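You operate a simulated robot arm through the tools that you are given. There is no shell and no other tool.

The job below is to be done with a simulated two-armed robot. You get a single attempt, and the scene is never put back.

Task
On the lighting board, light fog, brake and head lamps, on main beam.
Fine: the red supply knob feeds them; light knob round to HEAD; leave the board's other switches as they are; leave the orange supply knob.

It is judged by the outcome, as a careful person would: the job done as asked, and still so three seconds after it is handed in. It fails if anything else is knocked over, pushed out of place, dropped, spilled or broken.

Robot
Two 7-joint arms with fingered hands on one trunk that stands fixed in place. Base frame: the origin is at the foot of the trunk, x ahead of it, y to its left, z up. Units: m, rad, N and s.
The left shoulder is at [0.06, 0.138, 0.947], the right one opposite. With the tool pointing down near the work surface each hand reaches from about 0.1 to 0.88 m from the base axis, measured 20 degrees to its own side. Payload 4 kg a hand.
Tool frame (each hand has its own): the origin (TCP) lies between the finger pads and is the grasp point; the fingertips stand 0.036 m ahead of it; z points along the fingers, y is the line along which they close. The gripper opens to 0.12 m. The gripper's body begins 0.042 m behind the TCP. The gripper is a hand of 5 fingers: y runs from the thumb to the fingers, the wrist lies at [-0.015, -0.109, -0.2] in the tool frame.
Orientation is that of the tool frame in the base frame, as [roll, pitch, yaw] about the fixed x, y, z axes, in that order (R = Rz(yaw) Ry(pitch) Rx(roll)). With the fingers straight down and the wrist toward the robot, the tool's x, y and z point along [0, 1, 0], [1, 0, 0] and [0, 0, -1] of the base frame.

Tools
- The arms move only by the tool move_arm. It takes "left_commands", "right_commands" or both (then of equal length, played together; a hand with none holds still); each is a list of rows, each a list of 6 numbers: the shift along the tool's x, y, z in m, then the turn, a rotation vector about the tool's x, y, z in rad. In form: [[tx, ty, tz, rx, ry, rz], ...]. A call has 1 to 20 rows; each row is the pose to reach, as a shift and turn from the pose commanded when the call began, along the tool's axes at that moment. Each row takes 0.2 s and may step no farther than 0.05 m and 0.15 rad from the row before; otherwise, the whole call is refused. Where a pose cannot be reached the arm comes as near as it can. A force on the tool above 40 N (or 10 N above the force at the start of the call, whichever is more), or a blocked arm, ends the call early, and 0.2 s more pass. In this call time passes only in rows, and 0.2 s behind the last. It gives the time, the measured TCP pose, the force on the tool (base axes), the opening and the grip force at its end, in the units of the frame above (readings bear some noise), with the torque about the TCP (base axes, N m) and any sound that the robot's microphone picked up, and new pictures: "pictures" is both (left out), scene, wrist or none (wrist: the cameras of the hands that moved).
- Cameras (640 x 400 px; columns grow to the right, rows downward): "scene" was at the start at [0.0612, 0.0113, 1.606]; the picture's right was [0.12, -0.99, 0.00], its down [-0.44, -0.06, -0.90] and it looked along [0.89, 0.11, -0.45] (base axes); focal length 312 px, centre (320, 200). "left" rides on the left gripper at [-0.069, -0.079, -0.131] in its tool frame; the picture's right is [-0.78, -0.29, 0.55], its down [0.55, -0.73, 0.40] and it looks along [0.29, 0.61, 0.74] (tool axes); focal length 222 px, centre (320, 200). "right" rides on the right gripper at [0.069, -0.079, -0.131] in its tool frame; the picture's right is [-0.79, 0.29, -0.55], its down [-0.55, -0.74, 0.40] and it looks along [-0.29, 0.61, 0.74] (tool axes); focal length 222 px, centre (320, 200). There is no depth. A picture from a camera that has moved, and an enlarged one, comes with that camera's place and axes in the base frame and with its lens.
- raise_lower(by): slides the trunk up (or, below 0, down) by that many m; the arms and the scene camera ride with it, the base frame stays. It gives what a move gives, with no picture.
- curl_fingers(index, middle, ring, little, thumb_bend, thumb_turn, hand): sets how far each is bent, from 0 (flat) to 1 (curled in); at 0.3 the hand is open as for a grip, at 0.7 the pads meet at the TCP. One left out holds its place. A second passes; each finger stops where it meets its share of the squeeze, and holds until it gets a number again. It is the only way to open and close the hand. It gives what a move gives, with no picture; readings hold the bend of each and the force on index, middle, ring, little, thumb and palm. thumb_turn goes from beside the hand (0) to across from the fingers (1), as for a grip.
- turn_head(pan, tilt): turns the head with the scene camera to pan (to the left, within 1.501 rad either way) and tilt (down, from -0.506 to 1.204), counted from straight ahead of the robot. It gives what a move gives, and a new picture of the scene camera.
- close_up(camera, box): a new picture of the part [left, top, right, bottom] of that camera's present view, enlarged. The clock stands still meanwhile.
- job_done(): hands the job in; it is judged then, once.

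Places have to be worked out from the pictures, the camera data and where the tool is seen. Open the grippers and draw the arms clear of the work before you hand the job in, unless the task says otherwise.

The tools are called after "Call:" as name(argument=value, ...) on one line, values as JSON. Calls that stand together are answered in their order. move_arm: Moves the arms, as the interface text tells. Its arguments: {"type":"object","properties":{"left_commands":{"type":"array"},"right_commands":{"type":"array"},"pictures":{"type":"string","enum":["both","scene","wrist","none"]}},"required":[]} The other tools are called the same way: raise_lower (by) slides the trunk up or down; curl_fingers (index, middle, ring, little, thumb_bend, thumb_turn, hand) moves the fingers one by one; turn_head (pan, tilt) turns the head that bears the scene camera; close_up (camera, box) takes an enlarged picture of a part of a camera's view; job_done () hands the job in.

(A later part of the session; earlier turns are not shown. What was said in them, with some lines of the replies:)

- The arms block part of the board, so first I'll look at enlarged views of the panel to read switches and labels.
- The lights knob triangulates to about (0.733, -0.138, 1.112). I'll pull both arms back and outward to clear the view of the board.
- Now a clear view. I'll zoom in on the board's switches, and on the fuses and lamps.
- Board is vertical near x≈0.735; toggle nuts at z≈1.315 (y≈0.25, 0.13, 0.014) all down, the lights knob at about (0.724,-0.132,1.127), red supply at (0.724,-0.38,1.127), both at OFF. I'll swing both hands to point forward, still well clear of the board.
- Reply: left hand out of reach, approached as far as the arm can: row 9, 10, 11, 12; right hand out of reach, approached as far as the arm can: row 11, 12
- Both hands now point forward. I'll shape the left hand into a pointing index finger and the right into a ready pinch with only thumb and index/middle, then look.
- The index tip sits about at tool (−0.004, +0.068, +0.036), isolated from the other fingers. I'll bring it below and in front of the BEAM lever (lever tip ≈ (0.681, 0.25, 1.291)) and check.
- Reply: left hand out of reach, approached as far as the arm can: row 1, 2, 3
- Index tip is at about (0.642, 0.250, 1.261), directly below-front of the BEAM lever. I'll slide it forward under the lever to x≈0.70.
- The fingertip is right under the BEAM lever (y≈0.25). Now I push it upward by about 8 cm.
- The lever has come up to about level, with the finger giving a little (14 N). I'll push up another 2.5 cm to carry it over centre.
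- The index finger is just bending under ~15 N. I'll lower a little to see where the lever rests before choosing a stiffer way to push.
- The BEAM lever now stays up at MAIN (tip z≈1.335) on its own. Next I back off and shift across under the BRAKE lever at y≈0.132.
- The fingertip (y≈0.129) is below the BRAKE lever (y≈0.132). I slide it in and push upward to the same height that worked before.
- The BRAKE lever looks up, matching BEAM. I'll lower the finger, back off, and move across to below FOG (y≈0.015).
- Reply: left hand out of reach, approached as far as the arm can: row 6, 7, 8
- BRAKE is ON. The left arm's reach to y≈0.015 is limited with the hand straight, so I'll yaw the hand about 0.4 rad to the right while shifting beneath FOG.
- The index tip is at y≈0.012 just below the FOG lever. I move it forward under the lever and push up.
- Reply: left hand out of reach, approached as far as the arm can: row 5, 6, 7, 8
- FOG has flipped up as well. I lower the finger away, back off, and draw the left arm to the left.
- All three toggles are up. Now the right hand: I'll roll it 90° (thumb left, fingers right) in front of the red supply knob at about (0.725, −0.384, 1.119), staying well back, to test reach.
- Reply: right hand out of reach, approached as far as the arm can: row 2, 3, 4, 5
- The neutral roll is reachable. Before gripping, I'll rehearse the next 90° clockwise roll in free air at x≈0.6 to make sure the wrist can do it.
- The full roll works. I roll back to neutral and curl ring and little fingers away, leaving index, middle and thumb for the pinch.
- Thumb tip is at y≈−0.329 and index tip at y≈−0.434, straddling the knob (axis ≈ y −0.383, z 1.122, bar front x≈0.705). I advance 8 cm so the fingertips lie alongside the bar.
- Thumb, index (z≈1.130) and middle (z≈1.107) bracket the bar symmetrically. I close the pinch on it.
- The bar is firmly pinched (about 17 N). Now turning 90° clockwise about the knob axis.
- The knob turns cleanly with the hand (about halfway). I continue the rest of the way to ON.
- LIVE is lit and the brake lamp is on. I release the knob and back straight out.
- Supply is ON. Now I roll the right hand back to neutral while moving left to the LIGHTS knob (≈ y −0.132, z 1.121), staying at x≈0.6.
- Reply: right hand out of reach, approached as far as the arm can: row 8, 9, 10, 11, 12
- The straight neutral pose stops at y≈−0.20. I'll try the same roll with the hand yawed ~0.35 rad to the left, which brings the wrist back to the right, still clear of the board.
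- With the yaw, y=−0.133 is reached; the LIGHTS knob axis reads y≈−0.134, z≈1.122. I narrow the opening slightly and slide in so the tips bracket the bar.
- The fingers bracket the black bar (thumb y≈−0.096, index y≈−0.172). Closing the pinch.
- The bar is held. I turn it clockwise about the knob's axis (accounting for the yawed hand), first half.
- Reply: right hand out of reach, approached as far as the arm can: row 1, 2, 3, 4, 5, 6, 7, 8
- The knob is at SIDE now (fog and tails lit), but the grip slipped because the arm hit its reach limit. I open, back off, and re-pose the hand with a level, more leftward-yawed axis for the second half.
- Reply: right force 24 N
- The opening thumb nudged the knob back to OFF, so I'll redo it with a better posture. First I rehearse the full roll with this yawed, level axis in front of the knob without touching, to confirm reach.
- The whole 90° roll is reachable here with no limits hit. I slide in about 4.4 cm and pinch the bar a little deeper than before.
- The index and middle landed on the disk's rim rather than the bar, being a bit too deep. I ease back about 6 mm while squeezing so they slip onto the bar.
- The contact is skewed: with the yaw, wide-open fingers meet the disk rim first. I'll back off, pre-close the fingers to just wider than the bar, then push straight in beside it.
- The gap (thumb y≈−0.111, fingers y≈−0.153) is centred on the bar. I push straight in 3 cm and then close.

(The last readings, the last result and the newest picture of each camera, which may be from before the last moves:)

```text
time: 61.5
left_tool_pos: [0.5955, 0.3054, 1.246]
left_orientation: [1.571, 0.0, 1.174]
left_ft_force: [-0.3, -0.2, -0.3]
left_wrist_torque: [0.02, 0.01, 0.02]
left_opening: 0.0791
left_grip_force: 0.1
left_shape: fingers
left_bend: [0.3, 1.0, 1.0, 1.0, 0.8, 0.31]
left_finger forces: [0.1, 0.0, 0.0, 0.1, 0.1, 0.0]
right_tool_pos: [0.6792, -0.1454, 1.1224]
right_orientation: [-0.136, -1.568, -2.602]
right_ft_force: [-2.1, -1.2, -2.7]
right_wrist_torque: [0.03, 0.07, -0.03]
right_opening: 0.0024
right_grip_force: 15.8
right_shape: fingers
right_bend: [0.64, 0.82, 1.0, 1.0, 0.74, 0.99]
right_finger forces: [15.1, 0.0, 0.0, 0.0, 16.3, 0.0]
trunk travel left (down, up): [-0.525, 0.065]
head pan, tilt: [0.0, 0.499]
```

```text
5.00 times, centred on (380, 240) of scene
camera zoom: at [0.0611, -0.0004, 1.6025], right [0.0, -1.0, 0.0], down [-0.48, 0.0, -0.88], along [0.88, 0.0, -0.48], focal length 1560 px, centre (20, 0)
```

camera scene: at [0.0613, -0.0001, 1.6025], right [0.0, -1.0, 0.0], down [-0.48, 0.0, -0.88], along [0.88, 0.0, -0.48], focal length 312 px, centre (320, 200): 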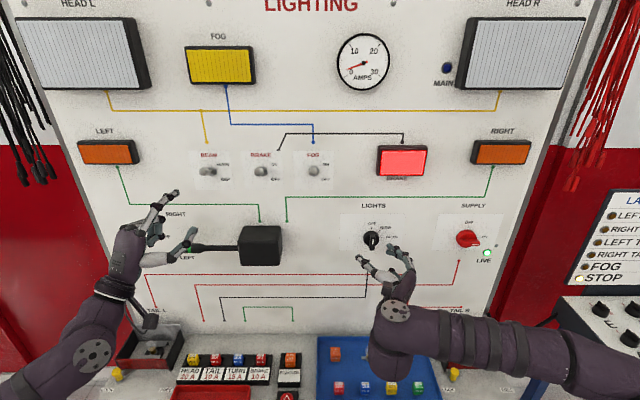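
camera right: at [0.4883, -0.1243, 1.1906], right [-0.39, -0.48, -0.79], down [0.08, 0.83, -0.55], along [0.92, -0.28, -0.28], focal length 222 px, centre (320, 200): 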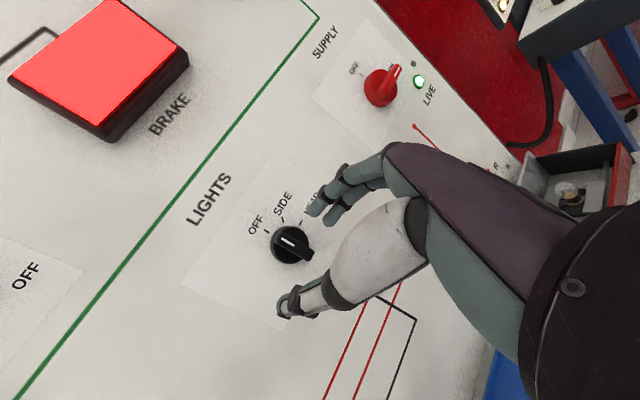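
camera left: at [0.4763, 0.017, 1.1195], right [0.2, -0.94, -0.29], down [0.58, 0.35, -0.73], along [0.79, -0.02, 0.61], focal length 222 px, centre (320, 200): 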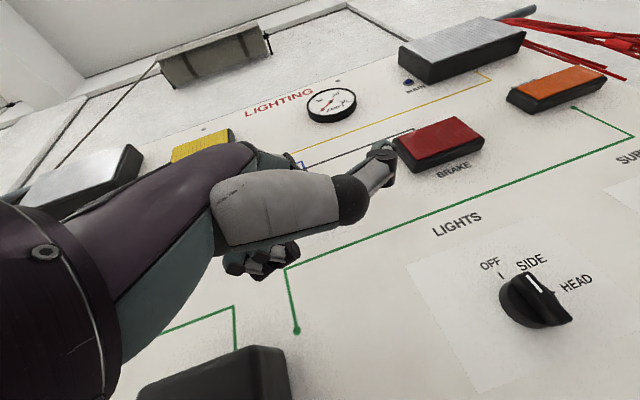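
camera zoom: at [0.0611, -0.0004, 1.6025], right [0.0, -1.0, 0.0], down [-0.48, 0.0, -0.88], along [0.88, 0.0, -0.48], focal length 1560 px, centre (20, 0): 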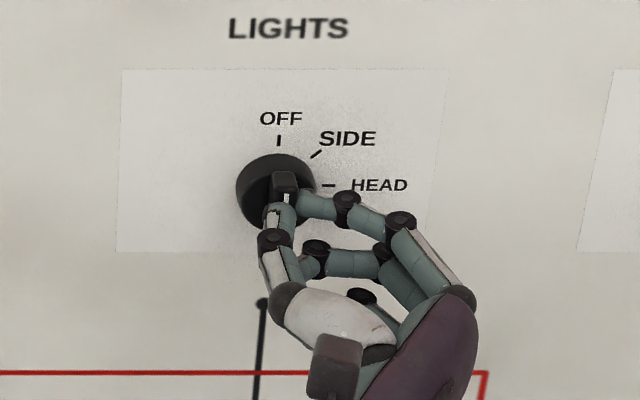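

The thumb keeps riding over the low bar at this yaw. I'll switch to the method that worked for the toggles: back off, roll the right hand palm-down with only the index extended, and sweep the bar round with the fingertip.

Call:
move_arm(right_commands=[[0, -0.008, -0.02, 0, 0, 0], [0, -0.02, -0.05, 0, 0, 0], [0, -0.024, -0.058, 0, 0, 0]], pictures="none")

Call:
curl_fingers(hand="right", index=0.3, middle=1.0, ring=1.0, little=1.0, thumb_bend=0.8, thumb_turn=0.3)

Call:
move_arm(right_commands=[[-0.004, -0.002, 0, 0, 0, -0.14], [-0.008, -0.004, 0, 0, 0, -0.28], [-0.013, -0.006, 0, 0, 0, -0.42], [-0.018, -0.009, 0.001, 0, 0, -0.56], [-0.023, -0.012, 0.002, 0, 0, -0.7], [-0.028, -0.014, 0.004, 0, 0, -0.84], [-0.033, -0.016, 0.006, 0, 0, -0.98], [-0.038, -0.018, 0.008, 0, 0, -1.12], [-0.043, -0.02, 0.01, 0, 0, -1.26], [-0.048, -0.021, 0.012, 0, 0, -1.4], [-0.052, -0.022, 0.013, 0, 0, -1.54], [-0.052, -0.022, 0.013, 0, 0, -1.571]])

Call:
close_up(camera="scene", box=[300, 190, 460, 300])

```text
time: 62.3
left_tool_pos: [0.5955, 0.306, 1.2457]
left_orientation: [1.571, 0.0, 1.169]
left_ft_force: [-1.0, -1.0, 0.4]
left_wrist_torque: [-0.01, 0.01, -0.03]
left_opening: 0.0792
left_grip_force: 0.0
left_shape: fingers
left_bend: [0.3, 1.0, 1.0, 1.0, 0.8, 0.31]
left_finger forces: [0.1, 0.1, 0.0, 0.0, 0.0, 0.0]
right_tool_pos: [0.6162, -0.1459, 1.1224]
right_orientation: [-0.156, -1.567, -2.583]
right_ft_force: [1.3, -0.4, 0.5]
right_wrist_torque: [0.0, -0.02, -0.01]
right_opening: 0.0001
right_grip_force: 0.0
right_shape: fingers
right_bend: [0.65, 0.82, 1.0, 1.0, 0.78, 0.99]
right_finger forces: [0.0, 0.0, 0.0, 0.0, 0.1, 0.1]
trunk travel left (down, up): [-0.525, 0.065]
head pan, tilt: [0.0, 0.499]
```

```text
time: 63.3
left_tool_pos: [0.5958, 0.306, 1.2461]
left_orientation: [1.57, 0.0, 1.172]
left_ft_force: [0.3, -0.2, -0.2]
left_wrist_torque: [0.04, 0.03, -0.01]
left_opening: 0.079
left_grip_force: 0.1
left_shape: fingers
left_bend: [0.3, 1.0, 1.0, 1.0, 0.8, 0.31]
left_finger forces: [0.0, 0.0, 0.1, 0.0, 0.0, 0.1]
right_tool_pos: [0.6168, -0.1473, 1.1226]
right_orientation: [-0.467, -1.566, -2.274]
right_ft_force: [0.0, 0.3, 0.2]
right_wrist_torque: [-0.01, -0.02, -0.05]
right_opening: 0.079
right_grip_force: 0.1
right_shape: fingers
right_bend: [0.3, 1.0, 1.0, 1.0, 0.8, 0.31]
right_finger forces: [0.0, 0.0, 0.1, 0.0, 0.0, 0.0]
trunk travel left (down, up): [-0.525, 0.065]
head pan, tilt: [0.0, 0.499]
```

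```text
time: 65.9
left_tool_pos: [0.5948, 0.3064, 1.2465]
left_orientation: [1.571, 0.0, 1.171]
left_ft_force: [0.1, -0.3, 0.0]
left_wrist_torque: [-0.02, 0.04, -0.02]
left_opening: 0.079
left_grip_force: 0.1
left_shape: fingers
left_bend: [0.3, 1.0, 1.0, 1.0, 0.8, 0.31]
left_finger forces: [0.0, 0.0, 0.1, 0.0, 0.0, 0.0]
right_tool_pos: [0.6199, -0.1215, 1.07]
right_orientation: [1.569, 0.0, 1.971]
right_ft_force: [0.0, 0.5, 0.9]
right_wrist_torque: [-0.01, 0.0, -0.03]
right_opening: 0.0787
right_grip_force: 0.1
right_shape: fingers
right_bend: [0.3, 1.0, 1.0, 1.0, 0.8, 0.31]
right_finger forces: [0.1, 0.0, 0.0, 0.1, 0.1, 0.0]
trunk travel left (down, up): [-0.525, 0.065]
head pan, tilt: [0.0, 0.499]
camera scene: at [0.0612, -0.0001, 1.6025], right [0.0, -1.0, 0.0], down [-0.48, 0.0, -0.88], along [0.88, 0.0, -0.48], focal length 312 px, centre (320, 200)
camera right: at [0.4711, -0.1081, 0.99], right [-0.2, -0.94, 0.29], down [0.58, -0.35, -0.73], along [0.79, 0.02, 0.61], focal length 222 px, centre (320, 200)
```

scene: 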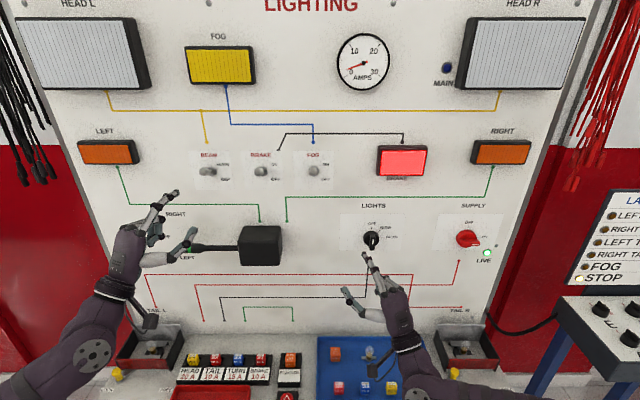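
right: 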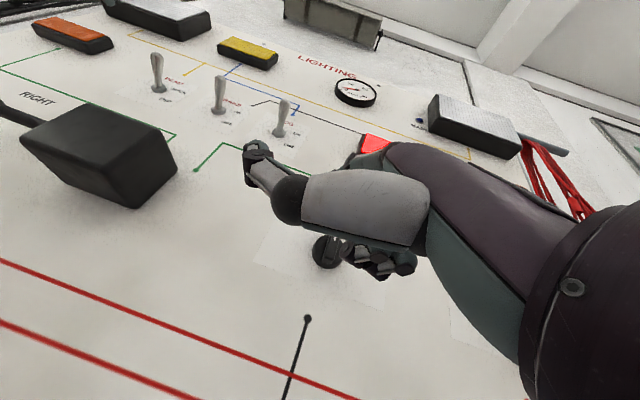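

```text
3.64 times, centred on (380, 245) of scene
camera zoom: at [0.0612, -0.0001, 1.6025], right [0.0, -1.0, 0.0], down [-0.48, 0.0, -0.88], along [0.88, 0.0, -0.48], focal length 1134 px, centre (102, 36)
```

zoom: 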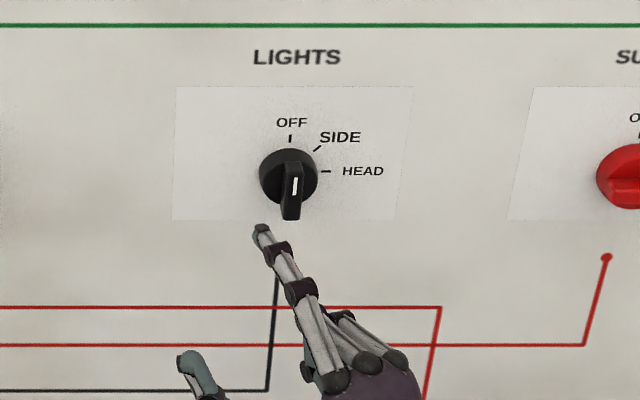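

The right index tip is at about (0.653, −0.104, 1.136). I straighten the yaw and place the tip upper-left of the bar, still in front of the knob.

Call:
move_arm(right_commands=[[0, 0.004, 0.004, 0, -0.1, 0], [0, 0.008, 0.008, 0, -0.2, 0], [0, 0.012, 0.012, 0, -0.3, 0], [0, 0.012, 0.0163, 0, -0.4, 0]])

Call:
close_up(camera="scene", box=[320, 200, 440, 280])

```text
time: 66.9
left_tool_pos: [0.595, 0.3073, 1.2461]
left_orientation: [1.571, 0.001, 1.169]
left_ft_force: [0.8, 0.3, 0.0]
left_wrist_torque: [-0.01, -0.01, 0.01]
left_opening: 0.079
left_grip_force: 0.0
left_shape: fingers
left_bend: [0.3, 1.0, 1.0, 1.0, 0.8, 0.31]
left_finger forces: [0.1, 0.1, 0.0, 0.0, 0.0, 0.0]
right_tool_pos: [0.6335, -0.1145, 1.0824]
right_orientation: [1.57, -0.005, 1.568]
right_ft_force: [0.8, -0.6, 0.2]
right_wrist_torque: [-0.01, 0.0, 0.02]
right_opening: 0.079
right_grip_force: 0.2
right_shape: fingers
right_bend: [0.3, 1.0, 1.0, 1.0, 0.8, 0.31]
right_finger forces: [0.0, 0.0, 0.0, 0.0, 0.1, 0.0]
trunk travel left (down, up): [-0.525, 0.065]
head pan, tilt: [0.0, 0.499]
camera scene: at [0.0614, 0.0003, 1.6025], right [0.0, -1.0, 0.0], down [-0.48, 0.0, -0.88], along [0.88, 0.0, -0.48], focal length 312 px, centre (320, 200)
camera right: at [0.5021, -0.0447, 1.0028], right [-0.55, -0.79, 0.29], down [0.4, -0.55, -0.74], along [0.74, -0.29, 0.61], focal length 222 px, centre (320, 200)
```

scene: 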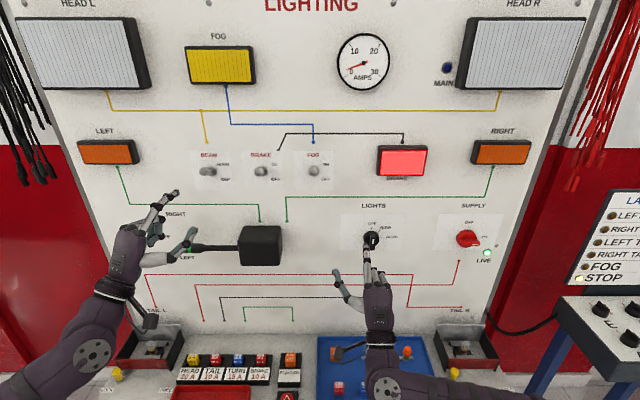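
right: 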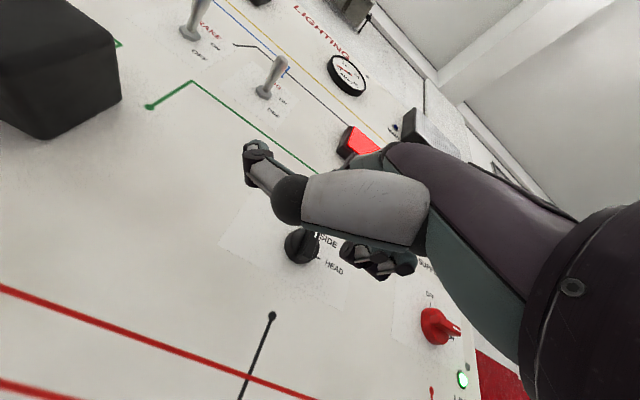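

```text
5.00 times, centred on (380, 240) of scene
camera zoom: at [0.0614, 0.0003, 1.6025], right [0.0, -1.0, 0.0], down [-0.48, 0.0, -0.88], along [0.88, 0.0, -0.48], focal length 1560 px, centre (20, 0)
```

zoom: 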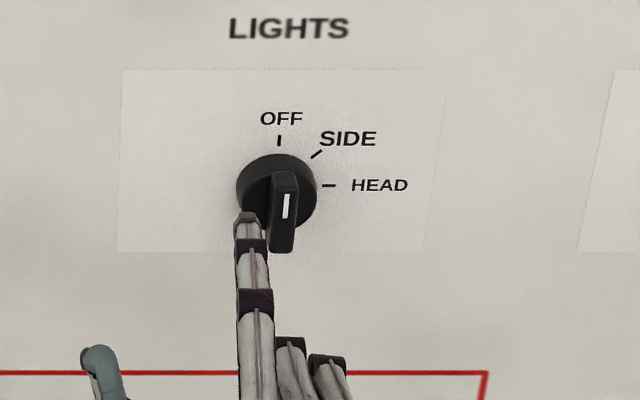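

The tip is upper-left of the bar (y≈−0.109, z≈1.146). I push it in 4 cm to sit beside the bar, in front of the disk.

Call:
move_arm(right_commands=[[0, 0, 0.015, 0, 0, 0], [0, 0, 0.03, 0, 0, 0], [0, -0.002, 0.041, 0, 0, 0]], pictures="none")

Call:
close_up(camera="scene", box=[320, 200, 440, 280])

Call:
close_up(camera="right", box=[200, 110, 420, 300])

```text
time: 67.7
left_tool_pos: [0.5951, 0.3062, 1.2458]
left_orientation: [1.57, 0.0, 1.17]
left_ft_force: [-0.4, -0.2, 1.0]
left_wrist_torque: [0.01, -0.02, -0.01]
left_opening: 0.0787
left_grip_force: 0.0
left_shape: fingers
left_bend: [0.3, 1.0, 1.0, 1.0, 0.8, 0.31]
left_finger forces: [0.0, 0.1, 0.0, 0.0, 0.1, 0.0]
right_tool_pos: [0.6752, -0.1151, 1.0812]
right_orientation: [1.569, -0.004, 1.571]
right_ft_force: [-0.9, -0.1, 0.6]
right_wrist_torque: [0.02, 0.0, -0.01]
right_opening: 0.0793
right_grip_force: 0.1
right_shape: fingers
right_bend: [0.3, 1.0, 1.0, 1.0, 0.8, 0.31]
right_finger forces: [0.1, 0.0, 0.0, 0.1, 0.1, 0.0]
trunk travel left (down, up): [-0.525, 0.065]
head pan, tilt: [0.0, 0.499]
```

```text
5.00 times, centred on (380, 240) of scene
camera zoom: at [0.0613, -0.0001, 1.6025], right [0.0, -1.0, 0.0], down [-0.48, 0.0, -0.88], along [0.88, 0.0, -0.48], focal length 1560 px, centre (20, 0)
```

zoom: 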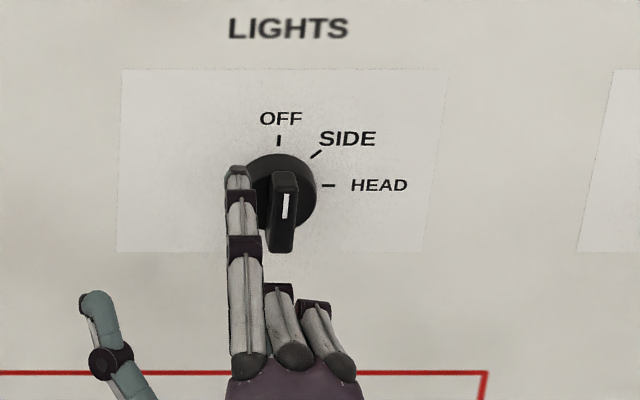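

```text
2.11 times, centred on (310, 205) of right
camera zoom: at [0.5442, -0.0456, 1.0007], right [-0.55, -0.79, 0.29], down [0.4, -0.55, -0.74], along [0.74, -0.29, 0.61], focal length 468 px, centre (341, 190)
```

zoom: 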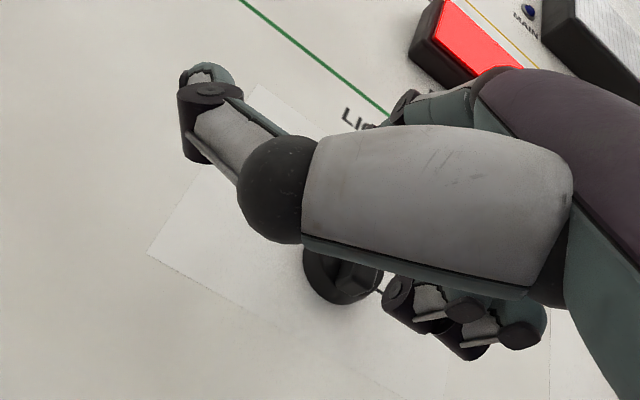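

The tip is beside the bar's upper end with no contact force. I now sweep it right and over in an arc around the knob axis, first to about 60°.

Call:
move_arm(right_commands=[[-0.005, -0.004, 0.002, 0, 0, 0], [-0.0094, -0.0072, 0.002, 0, 0, 0], [-0.0141, -0.0036, 0.002, 0, 0, 0], [-0.0195, -0.0013, 0.002, 0, 0, 0], [-0.0254, -0.0006, 0.002, 0, 0, 0], [-0.0313, -0.0013, 0.002, 0, 0, 0]], pictures="none")

Call:
close_up(camera="scene", box=[320, 200, 440, 280])

```text
time: 69.1
left_tool_pos: [0.5952, 0.3061, 1.2458]
left_orientation: [1.57, 0.0, 1.169]
left_ft_force: [1.1, 0.5, 0.3]
left_wrist_torque: [-0.01, -0.01, 0.02]
left_opening: 0.0789
left_grip_force: 0.1
left_shape: fingers
left_bend: [0.3, 1.0, 1.0, 1.0, 0.8, 0.31]
left_finger forces: [0.0, 0.0, 0.1, 0.0, 0.0, 0.0]
right_tool_pos: [0.6788, -0.1452, 1.0789]
right_orientation: [1.57, -0.001, 1.569]
right_ft_force: [0.7, 0.6, 0.8]
right_wrist_torque: [-0.02, -0.04, 0.01]
right_opening: 0.0794
right_grip_force: 0.1
right_shape: fingers
right_bend: [0.29, 1.0, 1.0, 1.0, 0.8, 0.31]
right_finger forces: [0.9, 0.1, 0.0, 0.0, 0.0, 0.0]
trunk travel left (down, up): [-0.525, 0.065]
head pan, tilt: [0.0, 0.499]
```

```text
5.00 times, centred on (380, 240) of scene
camera zoom: at [0.0611, -0.0001, 1.6025], right [0.0, -1.0, 0.0], down [-0.48, 0.0, -0.88], along [0.88, 0.0, -0.48], focal length 1560 px, centre (20, 0)
```

zoom: 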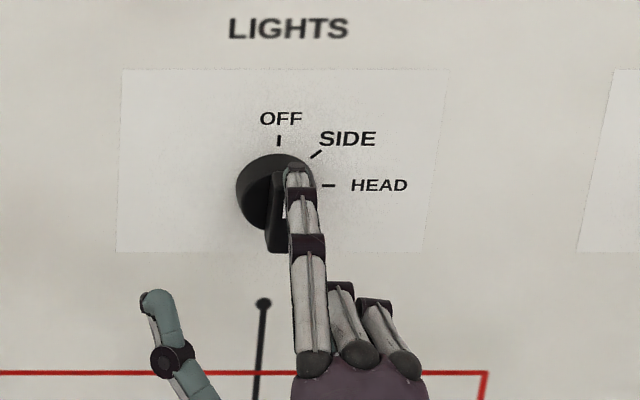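

The fingertip rode over the top end of the (smaller than assumed) bar without turning it. I'll back out and come in at the lower right of the bar instead, to push its lower half leftwards.

Call:
move_arm(right_commands=[[0, 0.003, -0.03, 0, 0, 0], [-0.0193, -0.029, -0.03, 0, 0, 0], [-0.0193, -0.029, -0.012, 0, 0, 0], [-0.0193, -0.029, 0.001, 0, 0, 0]], pictures="none")

Call:
close_up(camera="scene", box=[320, 200, 440, 280])

```text
time: 70.1
left_tool_pos: [0.5964, 0.3072, 1.2459]
left_orientation: [1.571, 0.0, 1.172]
left_ft_force: [-1.0, -0.4, -0.2]
left_wrist_torque: [-0.02, 0.01, 0.04]
left_opening: 0.0788
left_grip_force: 0.1
left_shape: fingers
left_bend: [0.3, 1.0, 1.0, 1.0, 0.8, 0.31]
left_finger forces: [0.0, 0.0, 0.0, 0.1, 0.0, 0.0]
right_tool_pos: [0.6797, -0.1643, 1.0497]
right_orientation: [1.569, -0.004, 1.572]
right_ft_force: [0.2, 0.5, -0.7]
right_wrist_torque: [0.01, 0.0, -0.01]
right_opening: 0.0791
right_grip_force: 0.0
right_shape: fingers
right_bend: [0.3, 1.0, 1.0, 1.0, 0.8, 0.31]
right_finger forces: [0.0, 0.0, 0.0, 0.0, 0.0, 0.0]
trunk travel left (down, up): [-0.525, 0.065]
head pan, tilt: [0.0, 0.499]
```

```text
5.00 times, centred on (380, 240) of scene
camera zoom: at [0.0613, 0.0, 1.6025], right [0.0, -1.0, 0.0], down [-0.48, 0.0, -0.88], along [0.88, 0.0, -0.48], focal length 1560 px, centre (20, 0)
```

zoom: 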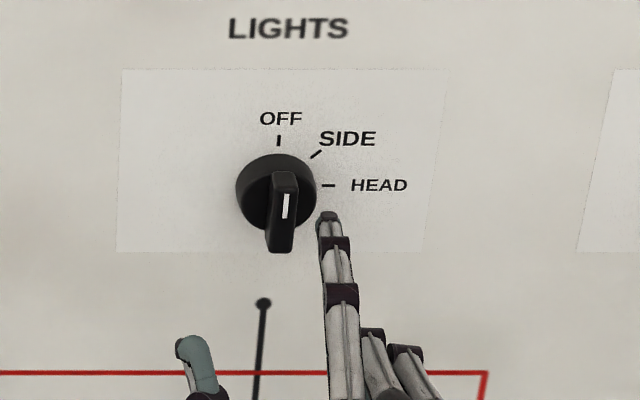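

Looking at the geometry again, the bar is ~19 mm deep (x 0.706–0.725) and ~17 mm half-length, so I can go a bit deeper. I push its lower half leftwards along an arc to ~45°.

Call:
move_arm(right_commands=[[0, 0.001, 0.0045, 0, 0, 0], [0.0085, 0.0025, 0.0045, 0, 0, 0], [0.0111, -0.0014, 0.0045, 0, 0, 0], [0.0146, -0.0044, 0.0045, 0, 0, 0], [0.0188, -0.0065, 0.0045, 0, 0, 0]], pictures="none")

Call:
close_up(camera="scene", box=[320, 200, 440, 280])

```text
time: 71.3
left_tool_pos: [0.5957, 0.3047, 1.2468]
left_orientation: [1.571, -0.001, 1.169]
left_ft_force: [0.4, -0.3, -0.1]
left_wrist_torque: [-0.02, 0.02, 0.01]
left_opening: 0.0791
left_grip_force: 0.1
left_shape: fingers
left_bend: [0.3, 1.0, 1.0, 1.0, 0.8, 0.31]
left_finger forces: [0.0, 0.0, 0.0, 0.1, 0.0, 0.0]
right_tool_pos: [0.6831, -0.1474, 1.043]
right_orientation: [1.568, -0.007, 1.569]
right_ft_force: [-0.8, -6.0, 0.6]
right_wrist_torque: [0.51, -0.05, -0.17]
right_opening: 0.0826
right_grip_force: 3.0
right_shape: fingers
right_bend: [0.29, 1.0, 1.0, 1.0, 0.8, 0.31]
right_finger forces: [6.1, 0.0, 0.0, 0.1, 0.0, 0.0]
trunk travel left (down, up): [-0.525, 0.065]
head pan, tilt: [0.0, 0.499]
```

```text
5.00 times, centred on (380, 240) of scene
camera zoom: at [0.0611, -0.0011, 1.6025], right [0.0, -1.0, 0.0], down [-0.48, 0.0, -0.88], along [0.88, 0.0, -0.48], focal length 1560 px, centre (20, 0)
```

zoom: 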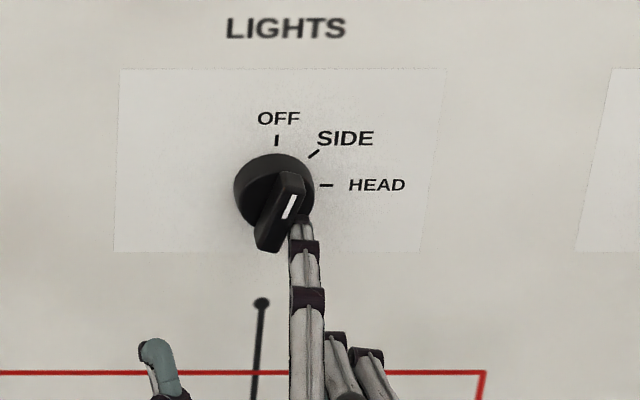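

The bar is turning (about 20–25°) with ~6 N. I continue the sweep.

Call:
move_arm(right_commands=[[0.0046, 0, 0, 0, 0, 0], [0.0093, 0.0005, 0, 0, 0, 0], [0.0137, 0.002, 0, 0, 0, 0]], pictures="none")

Call:
close_up(camera="scene", box=[320, 200, 440, 280])

```text
time: 72.1
left_tool_pos: [0.595, 0.3062, 1.2467]
left_orientation: [1.572, 0.0, 1.169]
left_ft_force: [-1.1, 0.8, 0.2]
left_wrist_torque: [0.04, -0.03, 0.02]
left_opening: 0.0789
left_grip_force: 0.0
left_shape: fingers
left_bend: [0.3, 1.0, 1.0, 1.0, 0.8, 0.31]
left_finger forces: [0.0, 0.1, 0.0, 0.0, 0.0, 0.0]
right_tool_pos: [0.6844, -0.1306, 1.0444]
right_orientation: [1.571, -0.005, 1.575]
right_ft_force: [-2.3, -1.5, -6.1]
right_wrist_torque: [0.08, -0.04, -0.04]
right_opening: 0.0775
right_grip_force: 2.4
right_shape: fingers
right_bend: [0.33, 1.0, 1.0, 1.0, 0.8, 0.31]
right_finger forces: [5.6, 0.1, 0.0, 0.0, 0.0, 0.0]
trunk travel left (down, up): [-0.525, 0.065]
head pan, tilt: [0.0, 0.499]
```

```text
5.00 times, centred on (380, 240) of scene
camera zoom: at [0.0615, -0.0001, 1.6024], right [0.0, -1.0, 0.0], down [-0.48, 0.0, -0.88], along [0.88, 0.0, -0.48], focal length 1560 px, centre (20, 0)
```

zoom: 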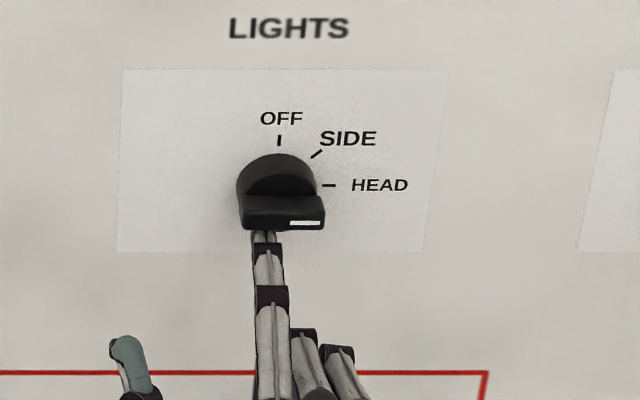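

The bar is horizontal with its mark at HEAD. I drop the finger clear, draw the hand back, and check the lamps.

Call:
move_arm(right_commands=[[0, -0.012, 0, 0, 0, 0], [0, -0.025, -0.01, 0, 0, 0], [-0.01, -0.025, -0.05, 0, 0, 0], [-0.05, -0.02, -0.06, 0, 0, 0], [-0.1, -0.01, -0.06, 0, 0, 0], [-0.15, 0, -0.06, 0, 0, 0], [-0.2, 0.01, -0.06, 0, 0, 0]], pictures="scene")

Call:
close_up(camera="scene", box=[300, 180, 520, 310])

Call:
close_up(camera="scene", box=[0, 0, 640, 200])

```text
refused: row 5 steps farther than a row can; nothing moved
```

```text
2.91 times, centred on (410, 245) of scene
camera zoom: at [0.0615, -0.0001, 1.6024], right [0.0, -1.0, 0.0], down [-0.48, 0.0, -0.88], along [0.88, 0.0, -0.48], focal length 907 px, centre (58, 69)
```

zoom: 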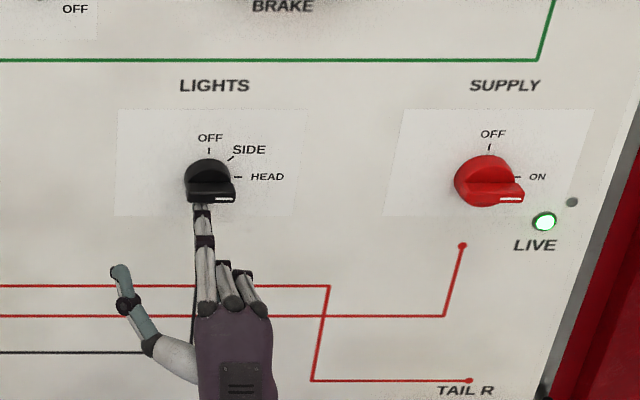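

```text
1.00 times, centred on (320, 100) of scene (not enlarged: the box is as wide or as high as the picture)
camera zoom: at [0.0615, -0.0001, 1.6024], right [0.0, -1.0, 0.0], down [-0.48, 0.0, -0.88], along [0.88, 0.0, -0.48], focal length 312 px, centre (320, 300)
```

zoom: 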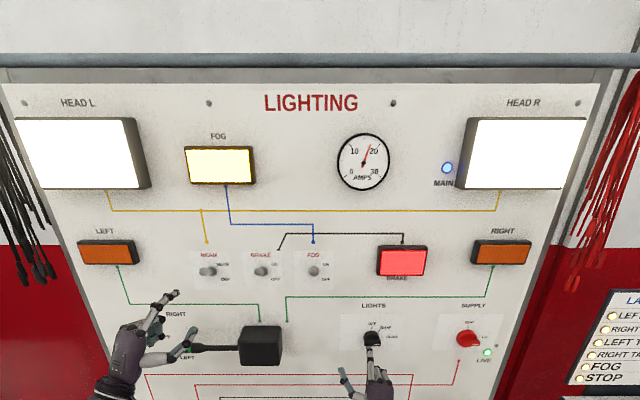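

Head L, Head R, fog, brake and the MAIN telltale are all lit. One retreat step was too long, so I'll withdraw with smaller steps — finger down off the bar, then back and to the right.

Call:
move_arm(right_commands=[[0, -0.012, 0, 0, 0, 0], [0, -0.025, -0.01, 0, 0, 0], [-0.01, -0.025, -0.045, 0, 0, 0], [-0.045, -0.02, -0.06, 0, 0, 0], [-0.09, -0.01, -0.06, 0, 0, 0], [-0.135, 0, -0.06, 0, 0, 0], [-0.18, 0.01, -0.07, 0, 0, 0]], pictures="scene")

Call:
close_up(camera="scene", box=[300, 180, 520, 310])

```text
time: 73.7
left_tool_pos: [0.594, 0.3058, 1.2473]
left_orientation: [1.571, 0.0, 1.17]
left_ft_force: [-0.2, 0.7, 0.1]
left_wrist_torque: [0.0, 0.02, -0.01]
left_opening: 0.0788
left_grip_force: 0.1
left_shape: fingers
left_bend: [0.3, 1.0, 1.0, 1.0, 0.8, 0.31]
left_finger forces: [0.1, 0.0, 0.0, 0.0, 0.0, 0.0]
right_tool_pos: [0.6119, -0.3124, 1.0535]
right_orientation: [1.57, -0.001, 1.573]
right_ft_force: [-0.3, -0.2, -0.4]
right_wrist_torque: [0.03, -0.03, 0.0]
right_opening: 0.0788
right_grip_force: 0.1
right_shape: fingers
right_bend: [0.3, 1.0, 1.0, 1.0, 0.8, 0.31]
right_finger forces: [0.0, 0.0, 0.0, 0.0, 0.0, 0.0]
trunk travel left (down, up): [-0.525, 0.065]
head pan, tilt: [0.0, 0.499]
camera scene: at [0.0607, -0.0005, 1.6025], right [0.0, -1.0, 0.0], down [-0.48, 0.0, -0.88], along [0.88, 0.0, -0.48], focal length 312 px, centre (320, 200)
```

scene: 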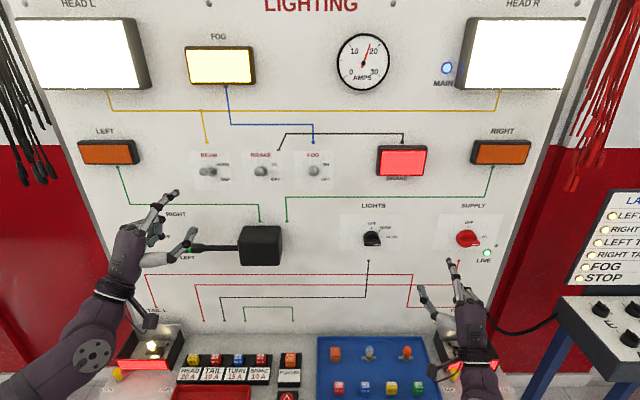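

```text
2.91 times, centred on (410, 245) of scene
camera zoom: at [0.0607, -0.0005, 1.6025], right [0.0, -1.0, 0.0], down [-0.48, 0.0, -0.88], along [0.88, 0.0, -0.48], focal length 907 px, centre (58, 69)
```

zoom: 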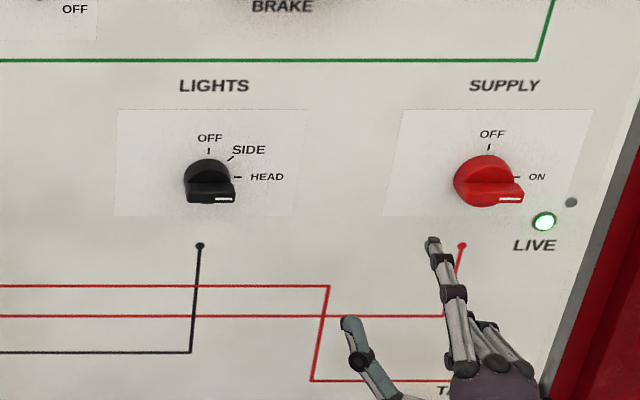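

LIGHTS stands at HEAD and SUPPLY at ON with all wanted lamps lit. I draw both arms back from the board and open the hands.

Call:
move_arm(left_commands=[[0.012, 0.004, -0.0225, 0, 0, 0], [0.024, 0.008, -0.045, 0, 0, 0], [0.036, 0.012, -0.0675, 0, 0, 0], [0.048, 0.016, -0.09, 0, 0, 0], [0.06, 0.02, -0.1126, 0, 0, 0]], right_commands=[[0, 0.01, -0.025, 0, 0, 0], [-0.02, 0.03, -0.05, 0, 0, 0], [-0.04, 0.055, -0.07, 0, 0, 0], [-0.06, 0.08, -0.09, 0, 0, 0], [-0.08, 0.1, -0.09, 0, 0, 0]], pictures="none")

Call:
curl_fingers(hand="left", index=0.3, middle=0.3, ring=0.3, little=0.3, thumb_bend=0.3, thumb_turn=0.97)

Call:
curl_fingers(hand="right", index=0.3, middle=0.3, ring=0.3, little=0.3, thumb_bend=0.3, thumb_turn=0.97)

Call:
turn_head(pan=0.0, tilt=0.45)

Call:
close_up(camera="scene", box=[140, 140, 360, 280])

```text
time: 74.9
left_tool_pos: [0.516, 0.4059, 1.2655]
left_orientation: [1.57, -0.001, 1.174]
left_ft_force: [-0.5, 0.9, 0.3]
left_wrist_torque: [0.01, -0.03, 0.02]
left_opening: 0.0787
left_grip_force: 0.1
left_shape: fingers
left_bend: [0.3, 1.0, 1.0, 1.0, 0.8, 0.31]
left_finger forces: [0.0, 0.0, 0.0, 0.1, 0.0, 0.1]
right_tool_pos: [0.5224, -0.3931, 1.1541]
right_orientation: [1.569, -0.002, 1.572]
right_ft_force: [-0.2, -0.5, 0.6]
right_wrist_torque: [0.01, 0.0, 0.02]
right_opening: 0.0788
right_grip_force: 0.1
right_shape: fingers
right_bend: [0.3, 1.0, 1.0, 1.0, 0.8, 0.31]
right_finger forces: [0.0, 0.0, 0.0, 0.0, 0.0, 0.0]
trunk travel left (down, up): [-0.525, 0.065]
head pan, tilt: [0.0, 0.499]
```

```text
time: 75.9
left_tool_pos: [0.5167, 0.4058, 1.2653]
left_orientation: [1.57, -0.001, 1.169]
left_ft_force: [0.2, 0.0, 0.7]
left_wrist_torque: [0.04, 0.04, 0.01]
left_opening: 0.1191
left_grip_force: 0.0
left_shape: fingers
left_bend: [0.3, 0.3, 0.3, 0.3, 0.3, 0.94]
left_finger forces: [0.0, 0.1, 0.0, 0.0, 0.0, 0.1]
right_tool_pos: [0.5225, -0.3908, 1.1527]
right_orientation: [1.57, -0.002, 1.571]
right_ft_force: [0.7, 0.0, -0.2]
right_wrist_torque: [-0.02, 0.01, -0.01]
right_opening: 0.0791
right_grip_force: 0.1
right_shape: fingers
right_bend: [0.3, 1.0, 1.0, 1.0, 0.8, 0.31]
right_finger forces: [0.0, 0.0, 0.0, 0.0, 0.0, 0.0]
trunk travel left (down, up): [-0.525, 0.065]
head pan, tilt: [0.0, 0.499]
```

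```text
time: 76.9
left_tool_pos: [0.5163, 0.4047, 1.2645]
left_orientation: [1.57, 0.0, 1.173]
left_ft_force: [0.1, -0.2, 0.5]
left_wrist_torque: [-0.02, -0.02, 0.0]
left_opening: 0.1191
left_grip_force: 0.1
left_shape: fingers
left_bend: [0.3, 0.3, 0.3, 0.3, 0.3, 0.94]
left_finger forces: [0.1, 0.1, 0.0, 0.0, 0.1, 0.0]
right_tool_pos: [0.5235, -0.3918, 1.1542]
right_orientation: [1.569, -0.003, 1.57]
right_ft_force: [0.4, 1.2, 0.4]
right_wrist_torque: [0.03, 0.01, 0.0]
right_opening: 0.1195
right_grip_force: 0.1
right_shape: fingers
right_bend: [0.3, 0.3, 0.3, 0.3, 0.3, 0.94]
right_finger forces: [0.0, 0.1, 0.1, 0.0, 0.0, 0.0]
trunk travel left (down, up): [-0.525, 0.065]
head pan, tilt: [0.0, 0.499]
```

```text
time: 77.5
left_tool_pos: [0.5166, 0.4052, 1.2641]
left_orientation: [1.57, 0.0, 1.168]
left_ft_force: [0.0, 0.5, -1.2]
left_wrist_torque: [0.04, 0.01, -0.01]
left_opening: 0.1193
left_grip_force: 0.1
left_shape: fingers
left_bend: [0.3, 0.3, 0.3, 0.3, 0.3, 0.94]
left_finger forces: [0.0, 0.0, 0.0, 0.0, 0.0, 0.1]
right_tool_pos: [0.5224, -0.3918, 1.1529]
right_orientation: [1.568, -0.004, 1.571]
right_ft_force: [-0.2, 0.2, -0.8]
right_wrist_torque: [-0.02, -0.03, -0.02]
right_opening: 0.1194
right_grip_force: 0.0
right_shape: fingers
right_bend: [0.3, 0.3, 0.3, 0.3, 0.3, 0.94]
right_finger forces: [0.1, 0.1, 0.0, 0.0, 0.1, 0.1]
trunk travel left (down, up): [-0.525, 0.065]
head pan, tilt: [0.0, 0.45]
camera scene: at [0.0621, -0.0001, 1.607], right [0.0, -1.0, 0.0], down [-0.44, 0.0, -0.9], along [0.9, 0.0, -0.44], focal length 312 px, centre (320, 200)
```

scene: 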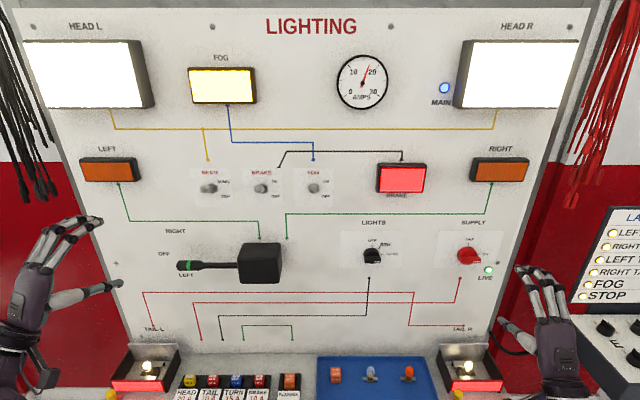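

```text
2.86 times, centred on (250, 210) of scene
camera zoom: at [0.0621, -0.0001, 1.607], right [0.0, -1.0, 0.0], down [-0.44, 0.0, -0.9], along [0.9, 0.0, -0.44], focal length 891 px, centre (520, 171)
```

zoom: 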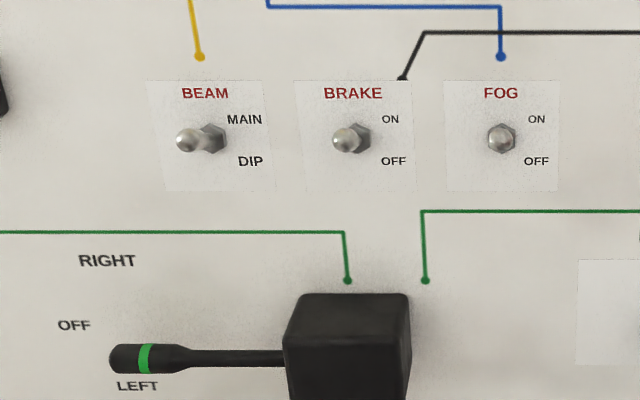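

Both head lamps, fog, brake, the MAIN telltale and LIVE are lit. The turn stalk and other switches look unchanged, and both hands are open and clear of the board, so I'm handing the job in.

Call:
job_done()

```text
The job is handed in.
```

The fog, brake and both head lamps are lit on main beam, and I've handed the job in. In the last picture the MAIN and LIVE indicators were also on.

- **Supply:** the red knob is at ON. I left the orange supply knob alone.
- **Lights knob:** it is at HEAD. It went to SIDE and back to OFF while I was working. After two more grips failed to hold, I pushed it round with a fingertip.
- **Switches:** FOG and BRAKE are at ON and BEAM is at MAIN. I didn't touch the turn stalk, hazard button or fault box.
- **Also lit:** the two tail lamps came on with the lights knob, and the fault box's lamp panel lit up too.

I saw nothing knocked over or moved. Both hands are open and clear of the board.
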